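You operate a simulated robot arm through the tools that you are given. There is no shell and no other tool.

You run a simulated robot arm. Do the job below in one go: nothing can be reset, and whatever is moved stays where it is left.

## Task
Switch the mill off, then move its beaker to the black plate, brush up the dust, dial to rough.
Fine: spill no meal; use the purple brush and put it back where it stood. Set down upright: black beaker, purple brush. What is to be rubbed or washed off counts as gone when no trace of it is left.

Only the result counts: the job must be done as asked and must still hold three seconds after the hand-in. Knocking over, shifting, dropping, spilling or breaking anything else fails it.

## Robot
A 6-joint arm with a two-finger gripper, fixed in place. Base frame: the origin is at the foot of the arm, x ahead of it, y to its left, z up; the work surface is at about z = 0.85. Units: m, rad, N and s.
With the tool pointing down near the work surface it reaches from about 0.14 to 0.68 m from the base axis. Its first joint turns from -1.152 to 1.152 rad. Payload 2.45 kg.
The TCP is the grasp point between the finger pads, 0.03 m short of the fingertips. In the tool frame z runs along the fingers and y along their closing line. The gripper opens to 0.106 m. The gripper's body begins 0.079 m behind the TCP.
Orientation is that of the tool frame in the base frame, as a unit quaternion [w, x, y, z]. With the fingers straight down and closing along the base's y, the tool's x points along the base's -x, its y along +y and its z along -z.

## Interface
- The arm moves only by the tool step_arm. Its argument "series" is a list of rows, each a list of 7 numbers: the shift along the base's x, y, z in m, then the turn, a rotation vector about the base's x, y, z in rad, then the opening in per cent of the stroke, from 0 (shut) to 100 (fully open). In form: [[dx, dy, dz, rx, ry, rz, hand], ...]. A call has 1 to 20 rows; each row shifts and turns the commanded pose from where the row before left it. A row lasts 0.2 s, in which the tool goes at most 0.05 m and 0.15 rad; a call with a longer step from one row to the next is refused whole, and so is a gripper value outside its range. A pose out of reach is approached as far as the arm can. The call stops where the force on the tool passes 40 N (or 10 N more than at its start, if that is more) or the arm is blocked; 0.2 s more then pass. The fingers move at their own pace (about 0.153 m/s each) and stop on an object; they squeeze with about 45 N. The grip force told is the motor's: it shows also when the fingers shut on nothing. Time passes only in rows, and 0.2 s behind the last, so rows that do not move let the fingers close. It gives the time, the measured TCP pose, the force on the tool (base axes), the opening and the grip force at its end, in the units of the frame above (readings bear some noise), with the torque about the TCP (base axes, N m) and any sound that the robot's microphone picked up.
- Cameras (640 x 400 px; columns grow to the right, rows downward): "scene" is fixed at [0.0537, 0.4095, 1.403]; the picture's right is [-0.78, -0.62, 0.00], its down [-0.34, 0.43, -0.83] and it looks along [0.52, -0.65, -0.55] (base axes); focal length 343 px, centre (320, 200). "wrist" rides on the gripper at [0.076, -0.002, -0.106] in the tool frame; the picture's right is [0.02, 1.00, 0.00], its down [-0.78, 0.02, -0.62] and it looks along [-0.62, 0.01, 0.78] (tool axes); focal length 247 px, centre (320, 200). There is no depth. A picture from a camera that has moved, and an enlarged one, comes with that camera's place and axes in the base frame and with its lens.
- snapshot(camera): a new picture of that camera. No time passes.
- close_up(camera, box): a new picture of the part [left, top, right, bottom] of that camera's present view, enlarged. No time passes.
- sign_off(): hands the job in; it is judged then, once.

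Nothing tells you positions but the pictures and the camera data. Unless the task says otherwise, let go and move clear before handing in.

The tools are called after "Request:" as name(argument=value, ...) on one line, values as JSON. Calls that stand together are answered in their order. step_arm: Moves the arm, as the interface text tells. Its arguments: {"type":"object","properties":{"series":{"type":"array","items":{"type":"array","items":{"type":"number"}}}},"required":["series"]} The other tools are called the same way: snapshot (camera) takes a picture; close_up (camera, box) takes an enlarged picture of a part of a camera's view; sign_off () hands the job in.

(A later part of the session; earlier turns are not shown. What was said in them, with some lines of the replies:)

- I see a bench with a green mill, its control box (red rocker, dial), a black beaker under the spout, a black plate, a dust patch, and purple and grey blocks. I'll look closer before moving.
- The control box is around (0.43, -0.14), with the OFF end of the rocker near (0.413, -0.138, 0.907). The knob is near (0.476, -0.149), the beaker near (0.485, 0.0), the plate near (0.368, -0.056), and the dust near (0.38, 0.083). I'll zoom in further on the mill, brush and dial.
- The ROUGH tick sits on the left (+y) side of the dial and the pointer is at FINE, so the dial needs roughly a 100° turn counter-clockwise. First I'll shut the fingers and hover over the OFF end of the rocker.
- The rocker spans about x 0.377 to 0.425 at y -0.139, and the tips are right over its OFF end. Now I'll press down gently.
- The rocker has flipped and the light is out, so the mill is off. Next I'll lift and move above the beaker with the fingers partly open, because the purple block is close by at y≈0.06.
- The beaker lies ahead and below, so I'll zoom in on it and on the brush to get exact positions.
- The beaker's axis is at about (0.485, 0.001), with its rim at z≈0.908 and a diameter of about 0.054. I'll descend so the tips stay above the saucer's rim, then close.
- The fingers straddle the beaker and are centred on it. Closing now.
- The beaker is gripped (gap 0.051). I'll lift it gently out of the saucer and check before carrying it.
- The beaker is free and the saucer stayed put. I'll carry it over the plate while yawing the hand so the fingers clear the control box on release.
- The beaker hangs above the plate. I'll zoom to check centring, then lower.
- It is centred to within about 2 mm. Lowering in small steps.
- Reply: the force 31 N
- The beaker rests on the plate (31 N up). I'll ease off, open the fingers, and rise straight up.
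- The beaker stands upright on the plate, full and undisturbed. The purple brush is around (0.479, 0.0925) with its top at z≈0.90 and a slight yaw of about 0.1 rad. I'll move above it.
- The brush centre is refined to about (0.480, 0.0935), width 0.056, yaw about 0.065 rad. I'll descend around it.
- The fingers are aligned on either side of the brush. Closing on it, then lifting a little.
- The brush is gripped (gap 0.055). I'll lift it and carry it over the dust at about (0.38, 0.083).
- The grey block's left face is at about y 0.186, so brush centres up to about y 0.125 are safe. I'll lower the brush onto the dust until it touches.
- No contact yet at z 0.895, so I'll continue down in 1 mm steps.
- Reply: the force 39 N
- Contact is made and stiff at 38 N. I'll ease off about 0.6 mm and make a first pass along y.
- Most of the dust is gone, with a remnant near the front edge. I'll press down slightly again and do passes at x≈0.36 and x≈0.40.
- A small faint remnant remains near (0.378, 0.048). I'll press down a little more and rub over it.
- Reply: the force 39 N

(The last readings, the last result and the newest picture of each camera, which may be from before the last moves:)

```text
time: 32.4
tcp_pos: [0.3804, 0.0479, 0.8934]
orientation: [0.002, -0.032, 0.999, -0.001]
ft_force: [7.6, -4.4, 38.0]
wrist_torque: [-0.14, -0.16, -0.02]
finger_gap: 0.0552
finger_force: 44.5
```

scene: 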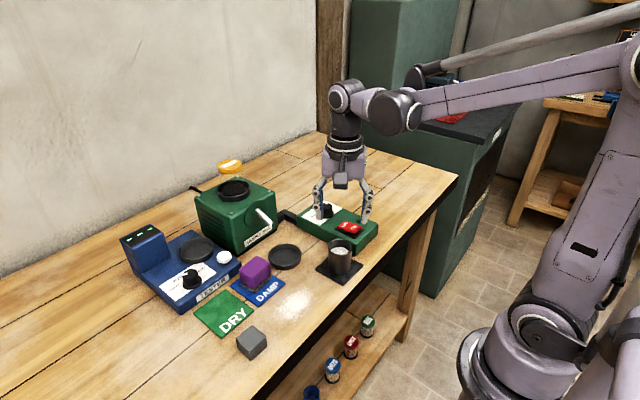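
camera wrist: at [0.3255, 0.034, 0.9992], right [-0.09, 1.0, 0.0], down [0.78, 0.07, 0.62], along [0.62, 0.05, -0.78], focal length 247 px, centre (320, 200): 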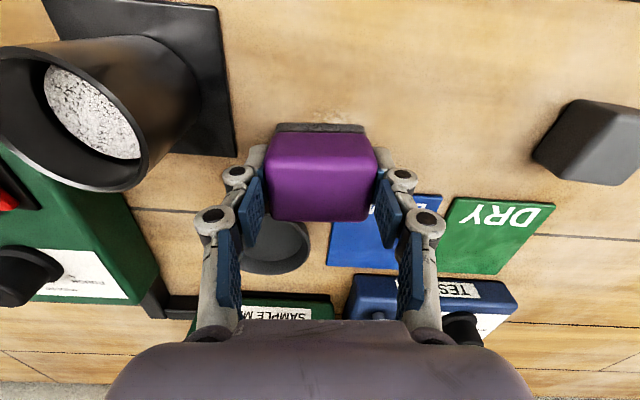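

Request:
step_arm(series=[[0, 0, 0.0004, 0, 0, 0, 35], [0, 0.01, 0, 0, 0, 0, 35], [0, 0.01, 0, 0, 0, 0, 35], [0, -0.01, 0, 0, 0, 0, 35], [0, -0.01, 0, 0, 0, 0, 35], [-0.01, 0, 0, 0, 0, 0, 35], [-0.01, 0, 0, 0, 0, 0, 35], [0, 0.015, 0, 0, 0, 0, 35], [0, 0.015, 0, 0, 0, 0, 35], [0, 0.015, 0, 0, 0, 0, 35], [0, 0.015, 0, 0, 0, 0, 35], [0, 0.015, 0, 0, 0, 0, 35], [0, 0, 0, 0, 0, 0, 35]])

Request:
close_up(camera="scene", box=[240, 240, 350, 330])

Request:
snapshot(camera="wrist")

```text
time: 35.2
tcp_pos: [0.3576, 0.124, 0.892]
orientation: [0.001, -0.032, 0.999, -0.001]
ft_force: [0.4, 0.3, -0.6]
wrist_torque: [-0.01, 0.03, -0.01]
finger_gap: 0.055
finger_force: 45.0
```

```text
4.44 times, centred on (295, 285) of scene
camera zoom: at [0.0537, 0.4095, 1.403], right [-0.78, -0.62, 0.0], down [-0.34, 0.43, -0.83], along [0.52, -0.65, -0.55], focal length 1523 px, centre (431, -178)
```

zoom: 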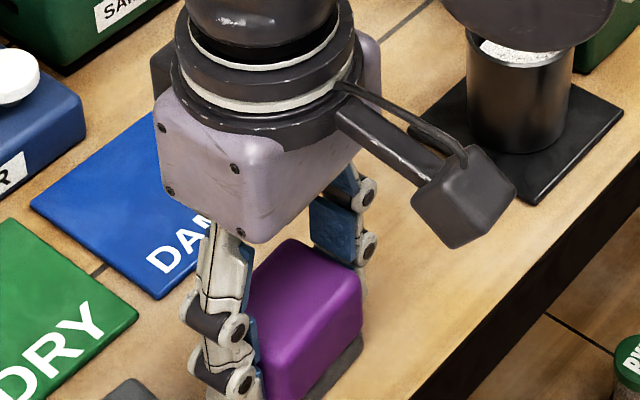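

```text
taken
camera wrist: at [0.2829, 0.1185, 0.9981], right [-0.09, 1.0, 0.0], down [0.78, 0.07, 0.62], along [0.62, 0.05, -0.78], focal length 247 px, centre (320, 200)
```

wrist: 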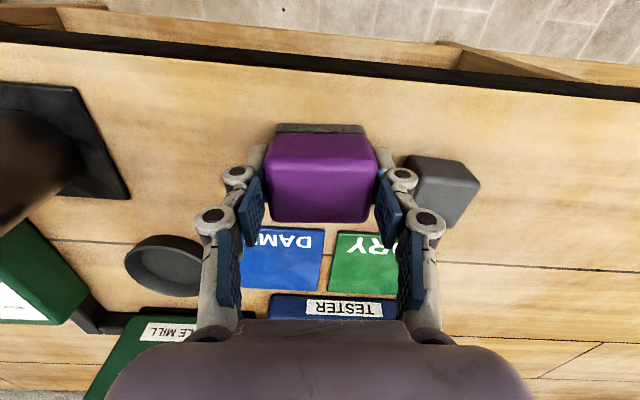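

Let me lift the brush and look at the whole patch for traces.

Request:
step_arm(series=[[0, -0.005, 0.03, 0, 0, 0, 35], [0.02, -0.005, 0.04, 0, 0, 0, 35], [0.03, 0, 0.03, 0, 0, 0, 35], [0.04, 0, 0, 0, 0, 0, 35], [0.03, -0.01, 0, 0, 0, 0, 35], [0, 0, 0, 0, 0, 0, 35]])

Request:
close_up(camera="scene", box=[250, 260, 340, 330])

Request:
snapshot(camera="wrist")

Request:
snapshot(camera="scene")

```text
time: 36.6
tcp_pos: [0.4792, 0.103, 0.9914]
orientation: [0.001, -0.033, 0.999, -0.001]
ft_force: [0.2, -1.3, -1.7]
wrist_torque: [0.01, 0.0, 0.02]
finger_gap: 0.055
finger_force: 44.9
```

```text
5.71 times, centred on (295, 295) of scene
camera zoom: at [0.0537, 0.4095, 1.403], right [-0.78, -0.62, 0.0], down [-0.34, 0.43, -0.83], along [0.52, -0.65, -0.55], focal length 1958 px, centre (463, -343)
```

zoom: 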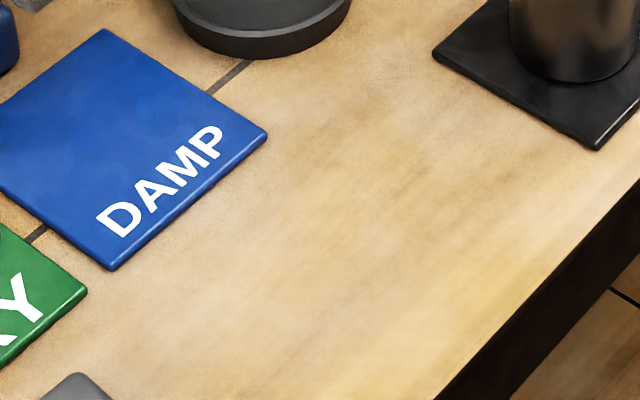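

```text
taken
camera wrist: at [0.4045, 0.0979, 1.0981], right [-0.09, 1.0, 0.0], down [0.78, 0.07, 0.62], along [0.62, 0.05, -0.78], focal length 247 px, centre (320, 200)
```

wrist: 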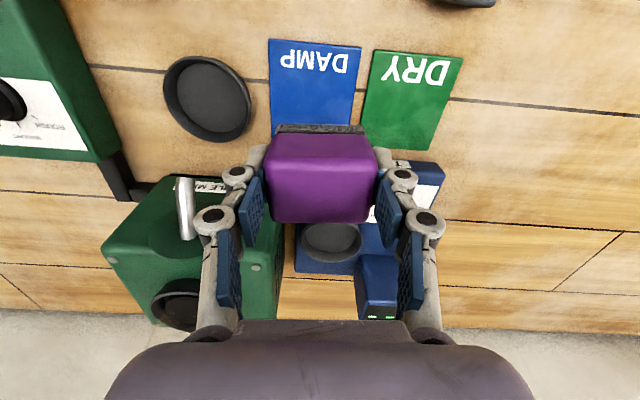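

```text
taken
```

scene: 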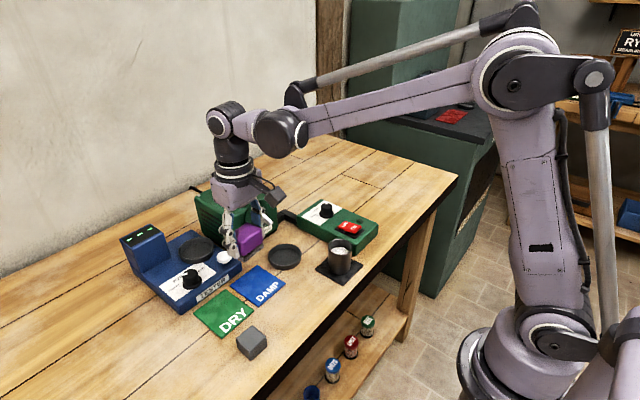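

The patch looks clean, but I'll zoom hard to check for faint traces before putting the brush back.

Request:
close_up(camera="scene", box=[270, 280, 310, 305])

Request:
close_up(camera="scene", box=[290, 275, 330, 300])

Request:
close_up(camera="scene", box=[265, 298, 305, 323])

Request:
close_up(camera="scene", box=[215, 205, 295, 275])

```text
16.00 times, centred on (290, 292) of scene
camera zoom: at [0.0537, 0.4095, 1.403], right [-0.78, -0.62, 0.0], down [-0.34, 0.43, -0.83], along [0.52, -0.65, -0.55], focal length 5483 px, centre (800, -1280)
```

zoom: 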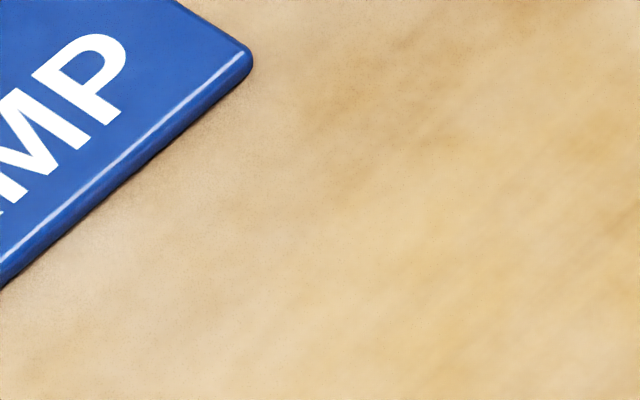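

```text
16.00 times, centred on (310, 288) of scene
camera zoom: at [0.0537, 0.4095, 1.403], right [-0.78, -0.62, 0.0], down [-0.34, 0.43, -0.83], along [0.52, -0.65, -0.55], focal length 5483 px, centre (480, -1200)
```

zoom: 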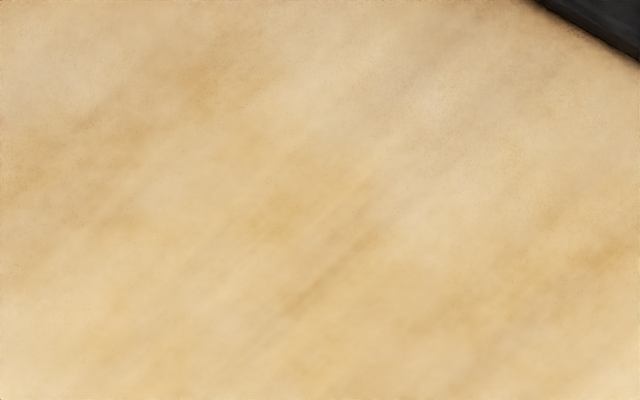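

```text
16.00 times, centred on (285, 310) of scene
camera zoom: at [0.0537, 0.4095, 1.403], right [-0.78, -0.62, 0.0], down [-0.34, 0.43, -0.83], along [0.52, -0.65, -0.55], focal length 5483 px, centre (880, -1568)
```

zoom: 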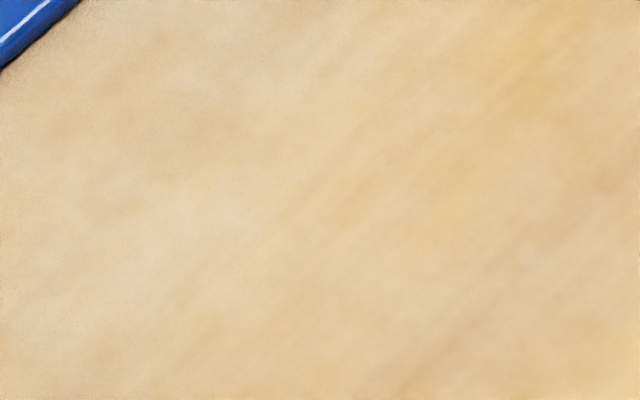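

```text
5.71 times, centred on (255, 240) of scene
camera zoom: at [0.0537, 0.4095, 1.403], right [-0.78, -0.62, 0.0], down [-0.34, 0.43, -0.83], along [0.52, -0.65, -0.55], focal length 1958 px, centre (691, -29)
```

zoom: 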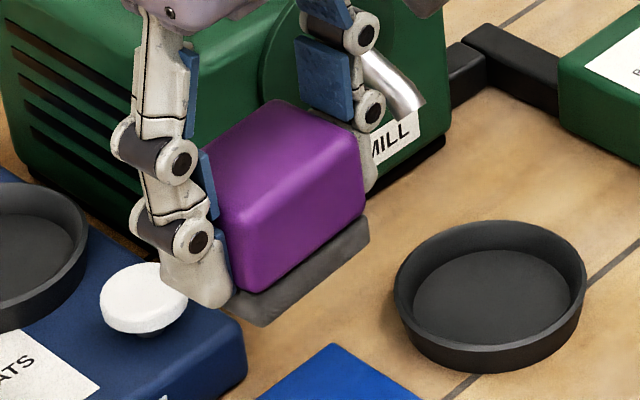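

The bench is clean with no specks. I'll return the brush to its exact original spot on the DAMP pad: shift y by -0.010, then lower until contact.

Request:
step_arm(series=[[0, -0.01, 0, 0, 0, 0, 35], [0, 0, -0.03, 0, 0, 0, 35], [0, 0, -0.03, 0, 0, 0, 35], [0, 0, -0.018, 0, 0, 0, 35], [0, 0, -0.007, 0, 0, 0, 35], [0, 0, -0.003, 0, 0, 0, 35], [0, 0, 0, 0, 0, 0, 35]])

Request:
snapshot(camera="wrist")

Request:
close_up(camera="scene", box=[215, 235, 295, 305])

```text
time: 38.2
tcp_pos: [0.4799, 0.0936, 0.9039]
orientation: [0.001, -0.032, 0.999, -0.001]
ft_force: [-0.2, -0.1, -0.9]
wrist_torque: [-0.03, -0.03, 0.02]
finger_gap: 0.0549
finger_force: 45.0
```

```text
taken
camera wrist: at [0.4037, 0.0879, 1.0104], right [-0.09, 1.0, 0.0], down [0.78, 0.07, 0.62], along [0.62, 0.05, -0.78], focal length 247 px, centre (320, 200)
```

wrist: 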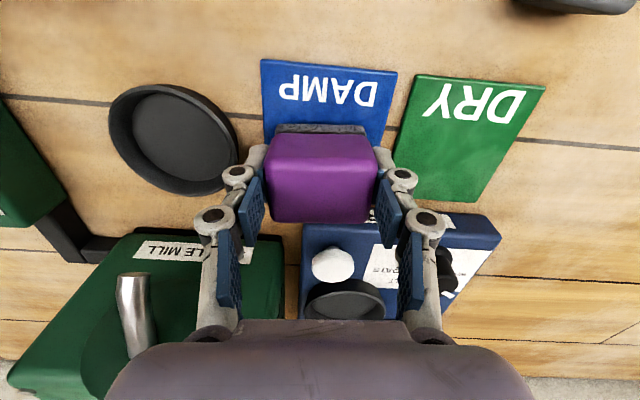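

```text
5.71 times, centred on (255, 270) of scene
camera zoom: at [0.0537, 0.4095, 1.403], right [-0.78, -0.62, 0.0], down [-0.34, 0.43, -0.83], along [0.52, -0.65, -0.55], focal length 1958 px, centre (691, -200)
```

zoom: 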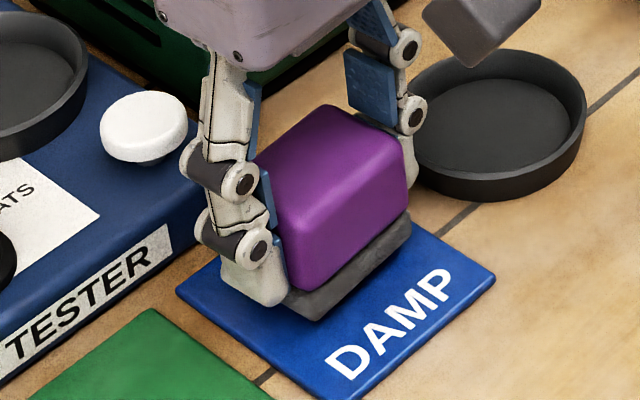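

The brush is lined up as before. Lowering the last millimetres.

Request:
step_arm(series=[[0, 0, -0.003, 0, 0, 0, 35], [0, 0, -0.0014, 0, 0, 0, 35], [0, 0, 0, 0, 0, 0, 35]])

Request:
step_arm(series=[[0, 0, -0.0007, 0, 0, 0, 35], [0, 0, 0, 0, 0, 0, 35]])

```text
time: 39.0
tcp_pos: [0.4793, 0.0933, 0.9001]
orientation: [0.001, -0.032, 0.999, -0.001]
ft_force: [0.3, -0.4, -2.1]
wrist_torque: [0.05, -0.02, -0.04]
finger_gap: 0.0552
finger_force: 45.1
```

```text
time: 39.6
tcp_pos: [0.4811, 0.0932, 0.8995]
orientation: [0.001, -0.032, 0.999, -0.001]
ft_force: [-0.3, 0.0, -1.4]
wrist_torque: [-0.01, 0.0, -0.02]
finger_gap: 0.055
finger_force: 44.7
```

Request:
step_arm(series=[[0, 0, -0.0007, 0, 0, 0, 35], [0, 0, 0, 0, 0, 0, 35]])

Request:
step_arm(series=[[0, 0, -0.0007, 0, 0, 0, 35], [0, 0, 0, 0, 0, 0, 35]])

Request:
step_arm(series=[[0, 0, -0.0007, 0, 0, 0, 35], [0, 0, 0, 0, 0, 0, 35]])

```text
time: 40.2
tcp_pos: [0.4806, 0.094, 0.8985]
orientation: [0.001, -0.033, 0.999, -0.001]
ft_force: [0.1, 0.8, -1.3]
wrist_torque: [0.01, -0.02, 0.04]
finger_gap: 0.0552
finger_force: 44.9
```

```text
time: 40.8
tcp_pos: [0.4809, 0.094, 0.8977]
orientation: [0.001, -0.033, 0.999, -0.001]
ft_force: [-0.4, 0.6, -1.6]
wrist_torque: [0.01, -0.04, 0.04]
finger_gap: 0.0551
finger_force: 44.6
```

```text
time: 41.4
tcp_pos: [0.4793, 0.0941, 0.8971]
orientation: [0.001, -0.032, 0.999, -0.001]
ft_force: [0.0, -0.9, 3.8]
wrist_torque: [0.09, -0.01, -0.01]
finger_gap: 0.0552
finger_force: 45.4
```

Light contact (about 4–5 N), so the brush is on its pad. Releasing and rising.

Request:
step_arm(series=[[0, 0, 0, 0, 0, 0, 51], [0, 0, 0, 0, 0, 0, 53], [0, 0, 0, 0, 0, 0, 58], [0, 0, 0, 0, 0, 0, 66], [0, 0, 0, 0, 0, 0, 66], [0, 0, 0.015, 0, 0, 0, 66], [0, 0, 0.03, 0, 0, 0, 66], [0, 0, 0.035, 0, 0, 0, 66], [0, 0, 0.035, 0, 0, 0, 66], [0, 0, 0, 0, 0, 0, 66]])

Request:
close_up(camera="scene", box=[210, 225, 330, 310])

Request:
snapshot(camera="wrist")

```text
time: 43.6
tcp_pos: [0.4791, 0.0935, 1.0128]
orientation: [0.0, -0.033, 0.999, -0.001]
ft_force: [0.6, -0.1, 0.4]
wrist_torque: [-0.04, -0.01, -0.02]
finger_gap: 0.0701
finger_force: 0.1
```

```text
4.71 times, centred on (270, 268) of scene
camera zoom: at [0.0537, 0.4095, 1.403], right [-0.78, -0.62, 0.0], down [-0.34, 0.43, -0.83], along [0.52, -0.65, -0.55], focal length 1613 px, centre (555, -118)
```

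zoom: 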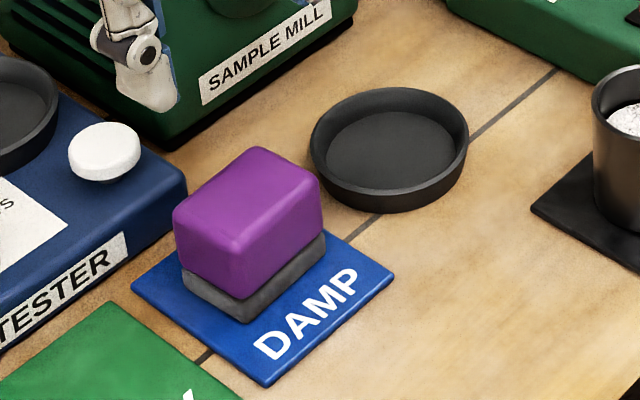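

```text
taken
camera wrist: at [0.4036, 0.0878, 1.1188], right [-0.09, 1.0, 0.0], down [0.78, 0.07, 0.62], along [0.62, 0.05, -0.78], focal length 247 px, centre (320, 200)
```

wrist: 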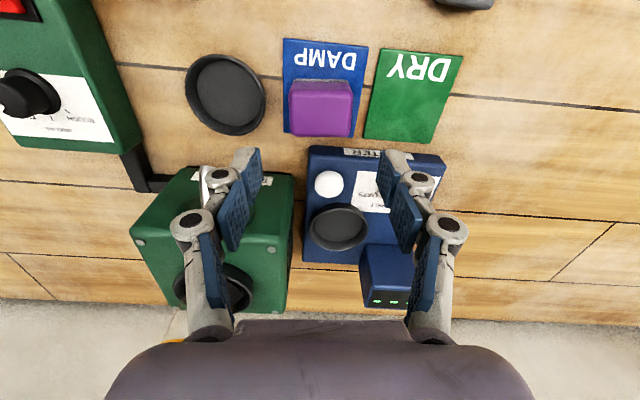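

The brush is back where it stood. Now I'll move to hover over the dial and look at it.

Request:
step_arm(series=[[-0.001, -0.04, 0, 0, 0, 0, 52], [-0.001, -0.041, 0, 0, 0, 0, 52], [0, -0.041, 0, 0, 0, 0, 52], [0, -0.041, 0, 0, 0, 0, 52], [0, -0.041, 0, 0, 0, 0, 52], [0, -0.041, 0, 0, 0, -0.065, 52], [0, 0, 0, 0, 0, 0, 52]])

Request:
snapshot(camera="wrist")

Request:
close_up(camera="wrist", box=[270, 60, 370, 140])

Request:
close_up(camera="scene", box=[295, 190, 355, 230])

```text
time: 45.2
tcp_pos: [0.477, -0.1519, 1.0125]
orientation: [0.001, 0.001, 1.0, 0.0]
ft_force: [0.3, 0.4, -0.4]
wrist_torque: [0.01, 0.01, -0.01]
finger_gap: 0.0549
finger_force: 0.1
```

```text
taken
camera wrist: at [0.4025, -0.152, 1.1182], right [-0.02, 1.0, 0.0], down [0.78, 0.02, 0.62], along [0.62, 0.01, -0.78], focal length 247 px, centre (320, 200)
```

wrist: 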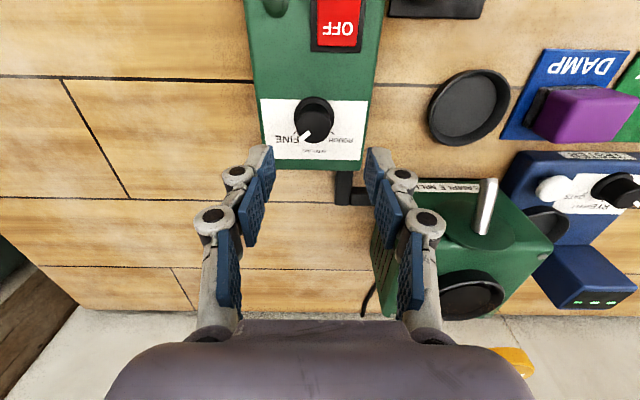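

```text
5.00 times, centred on (320, 100) of wrist
camera zoom: at [0.4025, -0.152, 1.1182], right [-0.02, 1.0, 0.0], down [0.78, 0.02, 0.62], along [0.62, 0.01, -0.78], focal length 1235 px, centre (320, 700)
```

zoom: 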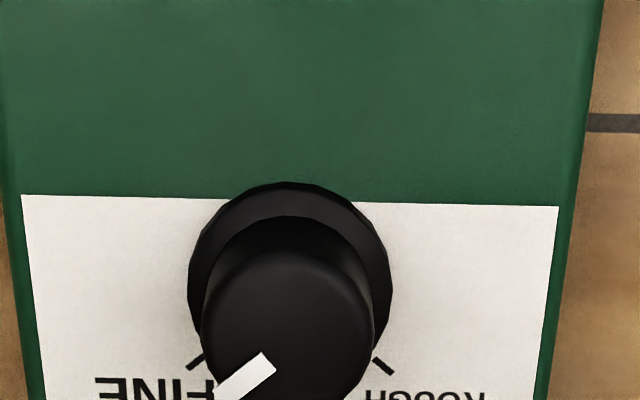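

```text
10.00 times, centred on (325, 210) of scene
camera zoom: at [0.0537, 0.4094, 1.403], right [-0.78, -0.62, 0.0], down [-0.34, 0.43, -0.83], along [0.52, -0.65, -0.55], focal length 3427 px, centre (270, 100)
```

zoom: 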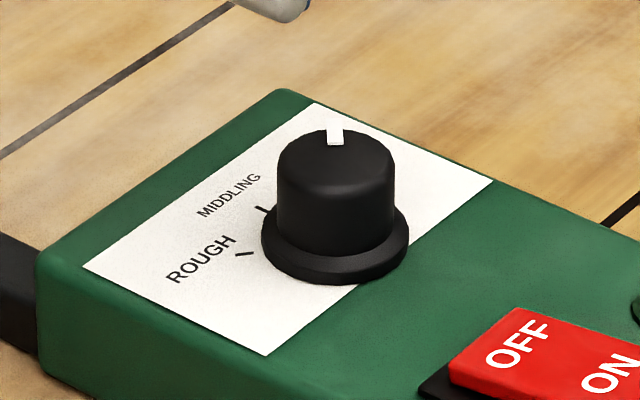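

The ticks sit at ±45° about +x, with FINE at -45° (now) and ROUGH at +45°, and the knob axis is near (0.481, -0.156). I'll centre over it and yaw the hand to -45°, so that the turn of +90° ends at +45°.

Request:
step_arm(series=[[0.004, -0.004, 0, 0, 0, -0.1309, 52], [0, 0, 0, 0, 0, -0.1309, 52], [0, 0, 0, 0, 0, -0.1309, 52], [0, 0, -0.01, 0, 0, -0.1309, 52], [0, 0, -0.01, 0, 0, -0.1309, 52], [0, 0, -0.015, 0, 0, -0.1309, 52], [0, 0, 0, 0, 0, 0, 52]])

Request:
snapshot(camera="wrist")

Request:
close_up(camera="wrist", box=[240, 80, 400, 200])

Request:
close_up(camera="scene", box=[270, 150, 390, 250])

```text
time: 46.8
tcp_pos: [0.4815, -0.1545, 0.9773]
orientation: [0.001, 0.384, 0.923, 0.0]
ft_force: [0.1, -0.8, -0.1]
wrist_torque: [-0.01, 0.03, 0.02]
finger_gap: 0.055
finger_force: 0.0
```

```text
taken
camera wrist: at [0.427, -0.1012, 1.0833], right [0.69, 0.72, 0.0], down [0.56, -0.54, 0.62], along [0.45, -0.43, -0.78], focal length 247 px, centre (320, 200)
```

wrist: 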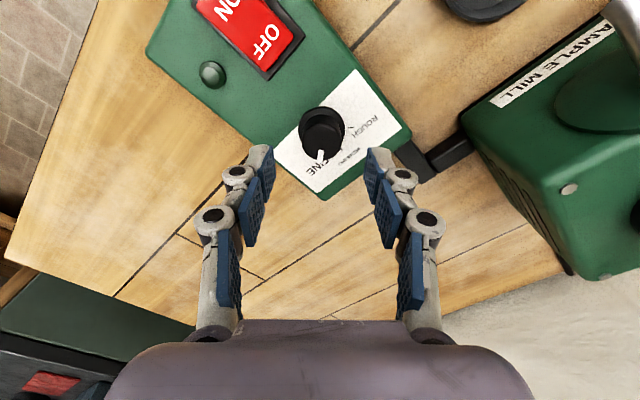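

```text
3.33 times, centred on (320, 140) of wrist
camera zoom: at [0.427, -0.1012, 1.0833], right [0.69, 0.72, 0.0], down [0.56, -0.54, 0.62], along [0.45, -0.43, -0.78], focal length 823 px, centre (320, 400)
```

zoom: 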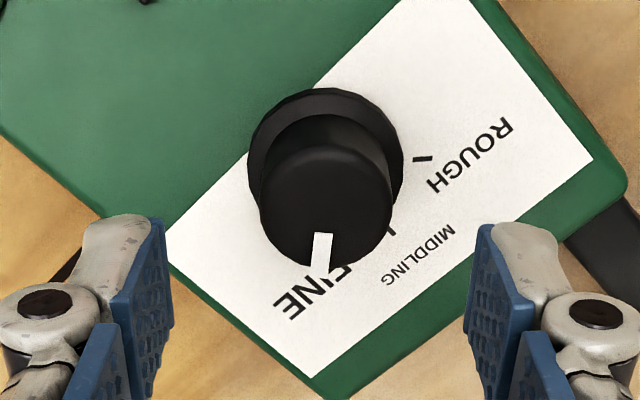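

```text
4.00 times, centred on (330, 200) of scene
camera zoom: at [0.0537, 0.4095, 1.403], right [-0.78, -0.62, 0.0], down [-0.34, 0.43, -0.83], along [0.52, -0.65, -0.55], focal length 1371 px, centre (280, 200)
```

zoom: 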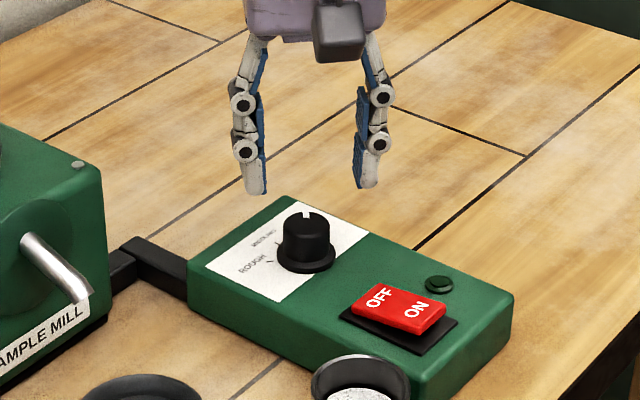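

The hand is lined up with the pointer along the finger plane and the knob is centred to within about 1 mm. I'll descend to the knob and check again.

Request:
step_arm(series=[[0.0015, -0.0003, -0.015, 0, 0, 0, 52], [0, 0, -0.015, 0, 0, 0, 52], [0, 0, -0.008, 0, 0, 0, 52], [0, 0, 0, 0, 0, 0, 52]])

Request:
snapshot(camera="wrist")

Request:
close_up(camera="wrist", box=[240, 100, 400, 220])

Request:
close_up(camera="scene", box=[290, 170, 370, 240])

```text
time: 47.8
tcp_pos: [0.4831, -0.1559, 0.9389]
orientation: [0.001, 0.383, 0.924, -0.001]
ft_force: [-0.1, 0.2, -0.6]
wrist_torque: [0.01, 0.01, -0.02]
finger_gap: 0.0553
finger_force: 0.0
```

```text
taken
camera wrist: at [0.4285, -0.1021, 1.0448], right [0.69, 0.72, 0.0], down [0.57, -0.54, 0.62], along [0.45, -0.43, -0.78], focal length 247 px, centre (320, 200)
```

wrist: 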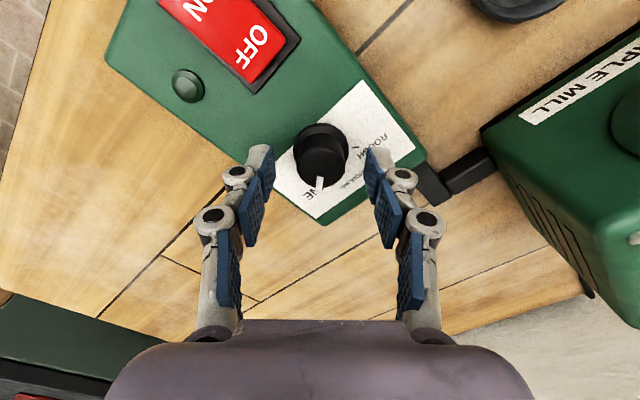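

```text
3.33 times, centred on (320, 160) of wrist
camera zoom: at [0.4285, -0.1021, 1.0448], right [0.69, 0.72, 0.0], down [0.57, -0.54, 0.62], along [0.45, -0.43, -0.78], focal length 823 px, centre (320, 333)
```

zoom: 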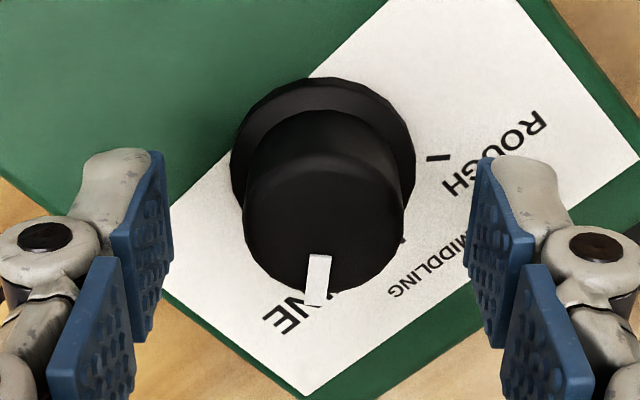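

```text
5.71 times, centred on (330, 205) of scene
camera zoom: at [0.0537, 0.4095, 1.403], right [-0.78, -0.62, 0.0], down [-0.34, 0.43, -0.83], along [0.52, -0.65, -0.55], focal length 1958 px, centre (263, 171)
```

zoom: 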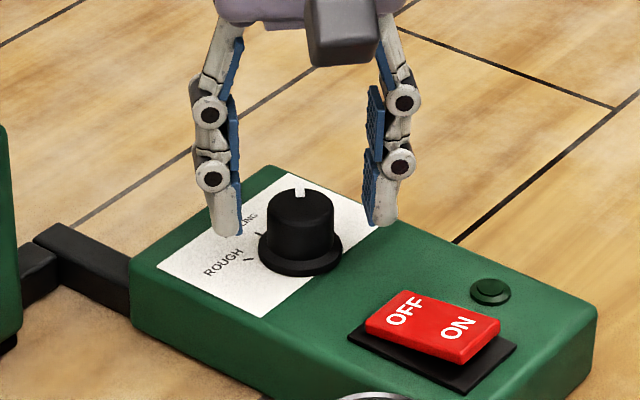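

The knob is centred between the pads. I'll lower slightly and grip it.

Request:
step_arm(series=[[-0.0008, 0.0008, -0.003, 0, 0, 0, 52], [0, 0, 0, 0, 0, 0, 40], [0, 0, 0, 0, 0, 0, 30], [0, 0, 0, 0, 0, 0, 20], [0, 0, 0, 0, 0, 0, 10], [0, 0, 0, 0, 0, 0, 10]])

Request:
close_up(camera="wrist", box=[240, 100, 400, 220])

```text
time: 49.2
tcp_pos: [0.482, -0.1561, 0.9364]
orientation: [0.0, 0.383, 0.924, 0.0]
ft_force: [4.7, 3.4, 0.2]
wrist_torque: [0.07, -0.15, 0.04]
finger_gap: 0.0287
finger_force: 45.0
```

```text
3.33 times, centred on (320, 160) of wrist
camera zoom: at [0.428, -0.1009, 1.042], right [0.69, 0.72, 0.0], down [0.57, -0.54, 0.62], along [0.45, -0.43, -0.78], focal length 823 px, centre (320, 333)
```

zoom: 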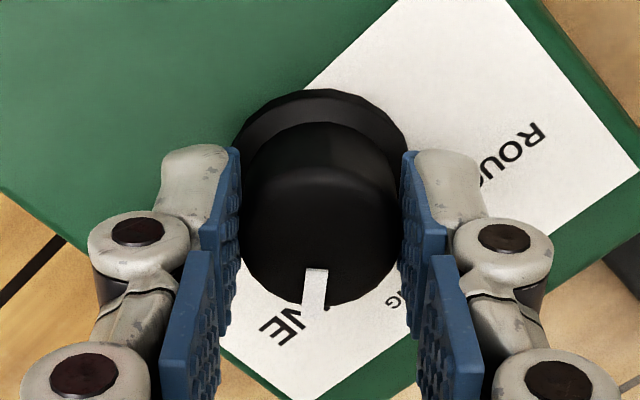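

Gripped (gap 0.0287) with little side force. I'll turn counter-clockwise by half, then check.

Request:
step_arm(series=[[0, 0, 0, 0, 0, 0.1, 10], [0, 0, 0, 0, 0, 0.1309, 10], [0, 0, 0, 0, 0, 0.1309, 10], [0, 0, 0, 0, 0, 0.1309, 10], [0, 0, 0, 0, 0, 0.1309, 10], [0, 0, 0, 0, 0, 0.1309, 10], [0, 0, 0, 0, 0, 0, 10]])

Request:
close_up(camera="wrist", box=[240, 100, 400, 220])

Request:
close_up(camera="scene", box=[290, 170, 370, 240])

```text
time: 50.8
tcp_pos: [0.4818, -0.1572, 0.9365]
orientation: [0.0, 0.016, 1.0, -0.001]
ft_force: [-3.8, -10.6, 2.6]
wrist_torque: [-0.3, 0.13, -0.04]
finger_gap: 0.0287
finger_force: 45.7
```

```text
3.33 times, centred on (320, 160) of wrist
camera zoom: at [0.4059, -0.1547, 1.0421], right [0.01, 1.0, 0.0], down [0.78, -0.01, 0.62], along [0.62, -0.01, -0.78], focal length 823 px, centre (320, 333)
```

zoom: 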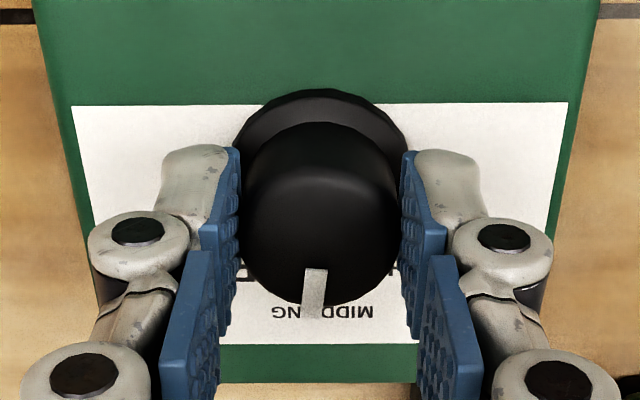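

```text
5.71 times, centred on (330, 205) of scene
camera zoom: at [0.0536, 0.4092, 1.4031], right [-0.78, -0.62, 0.0], down [-0.34, 0.43, -0.83], along [0.52, -0.65, -0.55], focal length 1958 px, centre (263, 171)
```

zoom: 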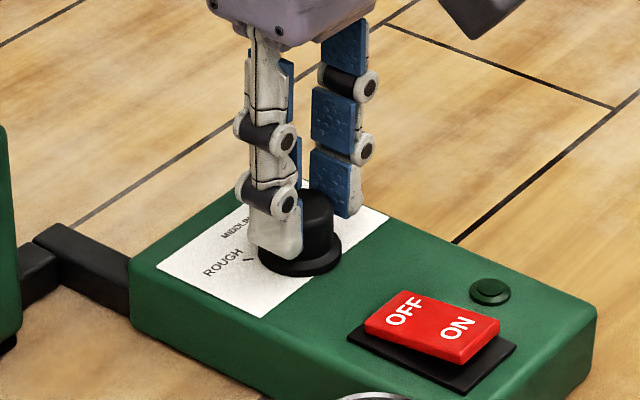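

The knob follows and the pointer is now at MIDDLING. I'll ease the small side force and finish the turn to ROUGH.

Request:
step_arm(series=[[-0.0003, -0.0008, 0, 0, 0, 0.1, 10], [0, 0, 0, 0, 0, 0.1309, 10], [0, 0, 0, 0, 0, 0.1309, 10], [0, 0, 0, 0, 0, 0.1309, 10], [0, 0, 0, 0, 0, 0.1309, 10], [0, 0, 0, 0, 0, 0.1309, 10], [0, 0, 0, 0, 0, 0.08, 10], [0, 0, 0, 0, 0, 0, 10]])

Request:
close_up(camera="wrist", box=[240, 100, 400, 220])

Request:
close_up(camera="scene", box=[290, 170, 370, 240])

```text
time: 52.6
tcp_pos: [0.4828, -0.1595, 0.9362]
orientation: [0.001, -0.391, 0.92, -0.005]
ft_force: [10.9, -25.7, 25.0]
wrist_torque: [-0.47, -0.16, -0.09]
finger_gap: 0.0288
finger_force: 44.8
```

```text
3.33 times, centred on (320, 160) of wrist
camera zoom: at [0.4306, -0.2134, 1.0423], right [-0.73, 0.68, -0.01], down [0.53, 0.58, 0.62], along [0.43, 0.45, -0.79], focal length 823 px, centre (320, 333)
```

zoom: 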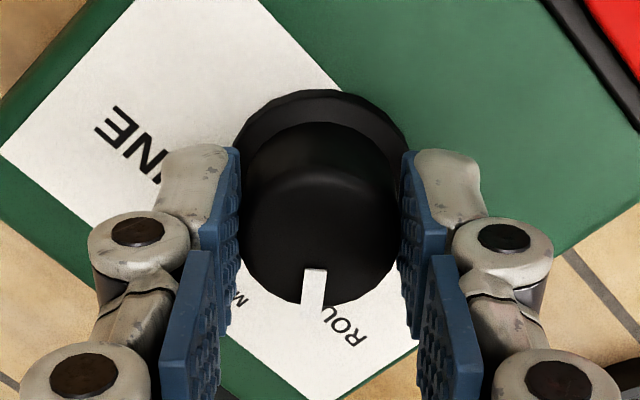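

```text
5.71 times, centred on (330, 205) of scene
camera zoom: at [0.0536, 0.4089, 1.4032], right [-0.78, -0.62, 0.0], down [-0.34, 0.43, -0.83], along [0.52, -0.65, -0.55], focal length 1958 px, centre (263, 171)
```

zoom: 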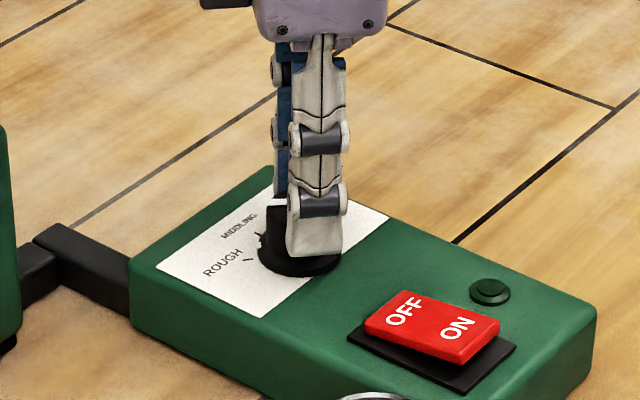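

The pointer now aims at ROUGH (hand yaw about +46°). Some side force has built up, so I'll relax it a little and open the fingers.

Request:
step_arm(series=[[0.0003, -0.0008, 0.0004, 0, 0, 0, 10], [0, 0, 0, 0, 0, 0, 26], [0, 0, 0, 0, 0, 0, 30], [0, 0, 0, 0, 0, 0, 40], [0, 0, 0, 0, 0, 0, 52], [0, 0, 0.02, 0, 0, 0, 52], [0, 0, 0.03, 0, 0, 0, 52], [0, 0, 0.03, 0, 0, 0, 52], [0, 0, 0, 0, 0, 0, 52]])

Request:
snapshot(camera="wrist")

Request:
close_up(camera="wrist", box=[260, 50, 380, 150])

Request:
close_up(camera="scene", box=[290, 180, 370, 250])

```text
time: 54.6
tcp_pos: [0.4803, -0.155, 1.0174]
orientation: [0.001, -0.39, 0.921, 0.0]
ft_force: [-0.4, -0.7, 0.1]
wrist_torque: [0.02, -0.03, 0.03]
finger_gap: 0.0551
finger_force: 0.0
```

```text
taken
camera wrist: at [0.4295, -0.2118, 1.1235], right [-0.73, 0.68, 0.0], down [0.53, 0.58, 0.62], along [0.42, 0.46, -0.78], focal length 247 px, centre (320, 200)
```

wrist: 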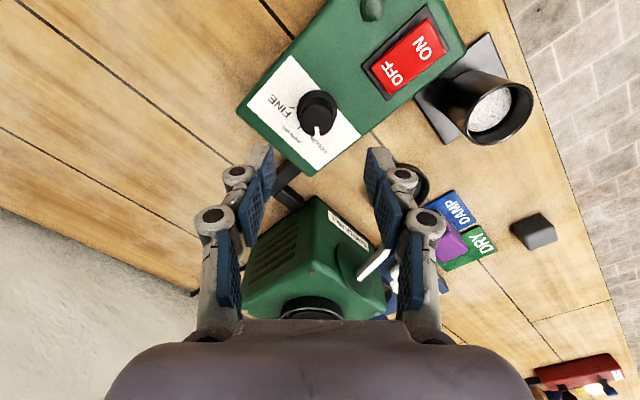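

```text
4.00 times, centred on (320, 100) of wrist
camera zoom: at [0.4295, -0.2118, 1.1235], right [-0.73, 0.68, 0.0], down [0.53, 0.58, 0.62], along [0.42, 0.46, -0.78], focal length 988 px, centre (320, 600)
```

zoom: 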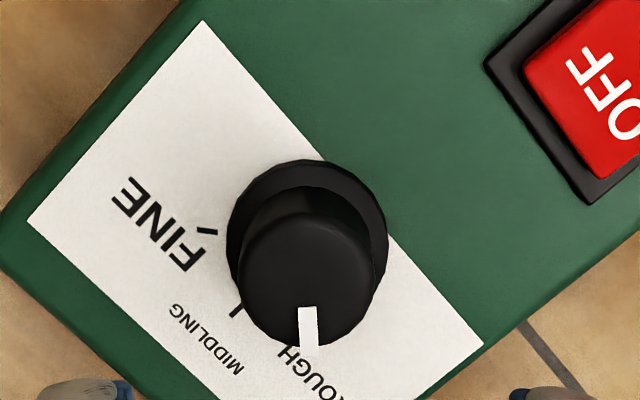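

```text
5.71 times, centred on (330, 215) of scene
camera zoom: at [0.0537, 0.4095, 1.403], right [-0.78, -0.62, 0.0], down [-0.34, 0.43, -0.83], along [0.52, -0.65, -0.55], focal length 1958 px, centre (263, 114)
```

zoom: 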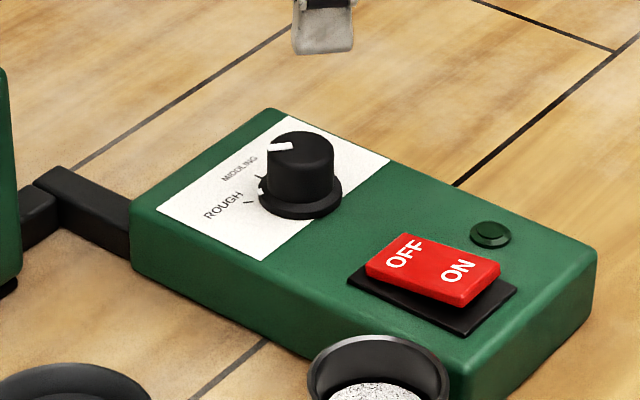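

The pointer seems to sit at about +50°, apparently snapped onto ROUGH. I'll go back to the earlier viewpoint with the hand straight to compare it with the tick marks.

Request:
step_arm(series=[[0, 0, 0.01, 0, 0, -0.134, 52], [-0.01, 0, 0.02, 0, 0, -0.134, 52], [-0.02, 0, 0.02, 0, 0, -0.134, 52], [-0.02, 0, 0.02, 0, 0, -0.134, 52], [-0.02, 0, 0.02, 0, 0, -0.134, 52], [-0.01, 0, 0.02, 0, 0, -0.134, 52], [0, 0, 0, 0, 0, 0, 52]])

Request:
snapshot(camera="wrist")

Request:
close_up(camera="wrist", box=[285, 125, 349, 165])

Request:
close_up(camera="scene", box=[305, 192, 345, 222])

```text
time: 56.2
tcp_pos: [0.4026, -0.1565, 1.1267]
orientation: [0.001, 0.002, 1.0, -0.001]
ft_force: [-0.7, 0.6, 0.0]
wrist_torque: [-0.06, 0.04, -0.02]
finger_gap: 0.0553
finger_force: 0.0
```

```text
taken
camera wrist: at [0.326, -0.1568, 1.2333], right [-0.02, 1.0, 0.0], down [0.78, 0.01, 0.62], along [0.62, 0.01, -0.78], focal length 247 px, centre (320, 200)
```

wrist: 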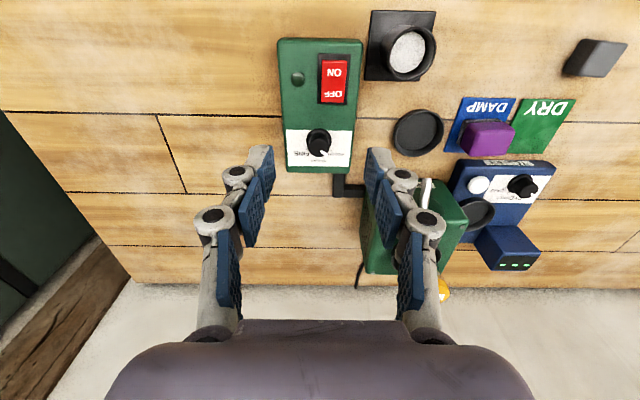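

```text
10.00 times, centred on (317, 145) of wrist
camera zoom: at [0.326, -0.1568, 1.2333], right [-0.02, 1.0, 0.0], down [0.78, 0.01, 0.62], along [0.62, 0.01, -0.78], focal length 2470 px, centre (350, 750)
```

zoom: 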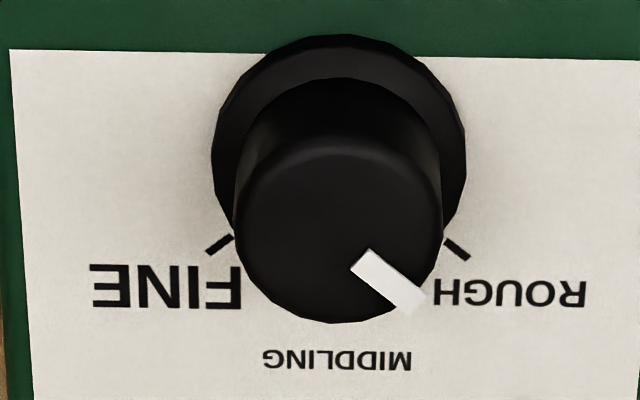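

```text
13.33 times, centred on (325, 207) of scene
camera zoom: at [0.0537, 0.4095, 1.403], right [-0.78, -0.62, 0.0], down [-0.34, 0.43, -0.83], along [0.52, -0.65, -0.55], focal length 4569 px, centre (253, 107)
```

zoom: 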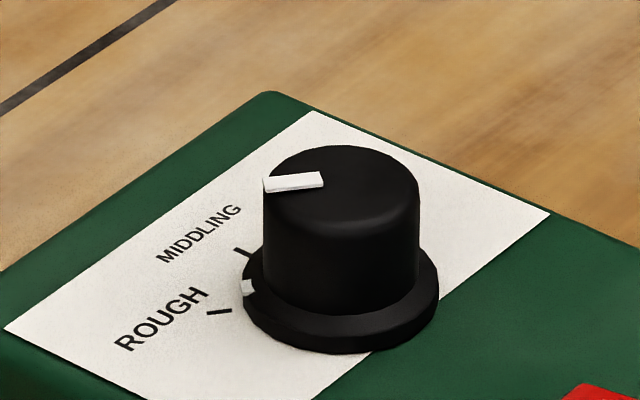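

The pointer now mirrors its original FINE position, so it is at ROUGH. I'll do a last check of the dust area, beaker, brush and rocker before handing in.

Request:
close_up(camera="wrist", box=[420, 20, 600, 130])

Request:
close_up(camera="wrist", box=[270, 0, 530, 170])

Request:
close_up(camera="scene", box=[110, 180, 400, 370])

```text
3.56 times, centred on (510, 75) of wrist
camera zoom: at [0.326, -0.1568, 1.2333], right [-0.02, 1.0, 0.0], down [0.78, 0.01, 0.62], along [0.62, 0.01, -0.78], focal length 878 px, centre (-356, 644)
```

zoom: 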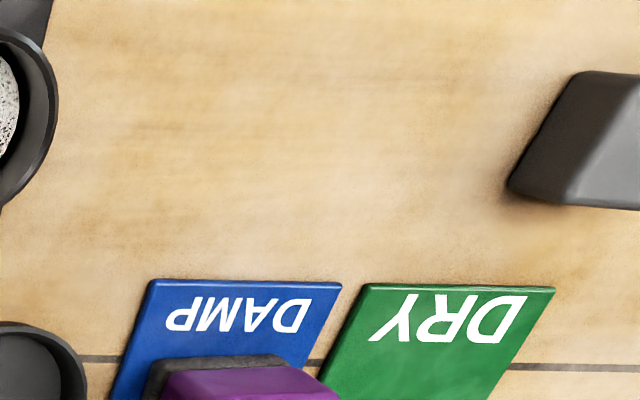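

```text
2.35 times, centred on (400, 85) of wrist
camera zoom: at [0.326, -0.1568, 1.2333], right [-0.02, 1.0, 0.0], down [0.78, 0.01, 0.62], along [0.62, 0.01, -0.78], focal length 581 px, centre (132, 471)
```

zoom: 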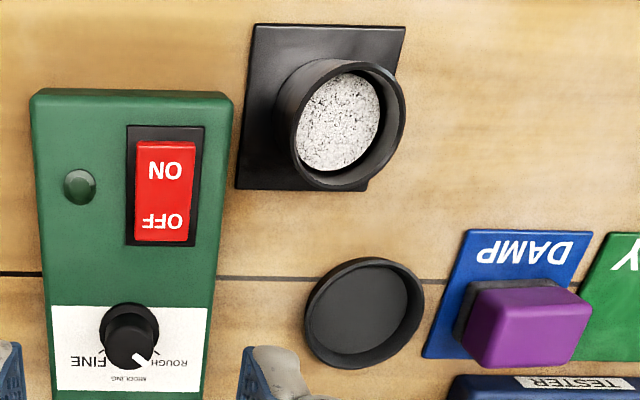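

```text
2.11 times, centred on (255, 275) of scene
camera zoom: at [0.0537, 0.4095, 1.403], right [-0.78, -0.62, 0.0], down [-0.34, 0.43, -0.83], along [0.52, -0.65, -0.55], focal length 721 px, centre (457, 42)
```

zoom: 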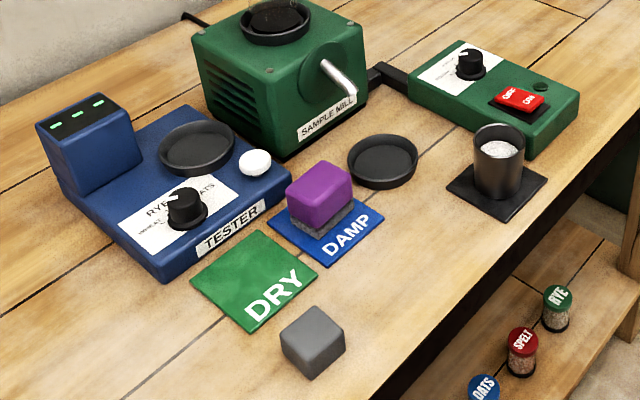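

The mill is off with its light out, and the beaker stands upright and full on the black plate. The bench is clean, the purple brush is back on its pad, the dial points to ROUGH, and the arm is clear, so I'm handing in.

Request:
sign_off()

```text
The job is handed in.
```

I see the bench as I left it, and the job is handed in; I haven't been told how it was judged.

- **Mill:** it is switched off. The rocker is on OFF and its light is out.
- **Beaker:** it stands upright near the centre of the black plate, still full. I saw no meal spilled.
- **Dust:** close-ups of the patch showed no trace left.
- **Brush:** the purple brush is upright on the DAMP pad, within about a millimetre of where it stood.
- **Dial:** it points to ROUGH. The pointer sits within a few degrees of the tick, mirroring where it started at FINE. I judged this from the pictures, as I felt no clear stop or click.

The saucer, the grey block and everything else look unmoved in the last pictures, and the arm is clear of the bench.
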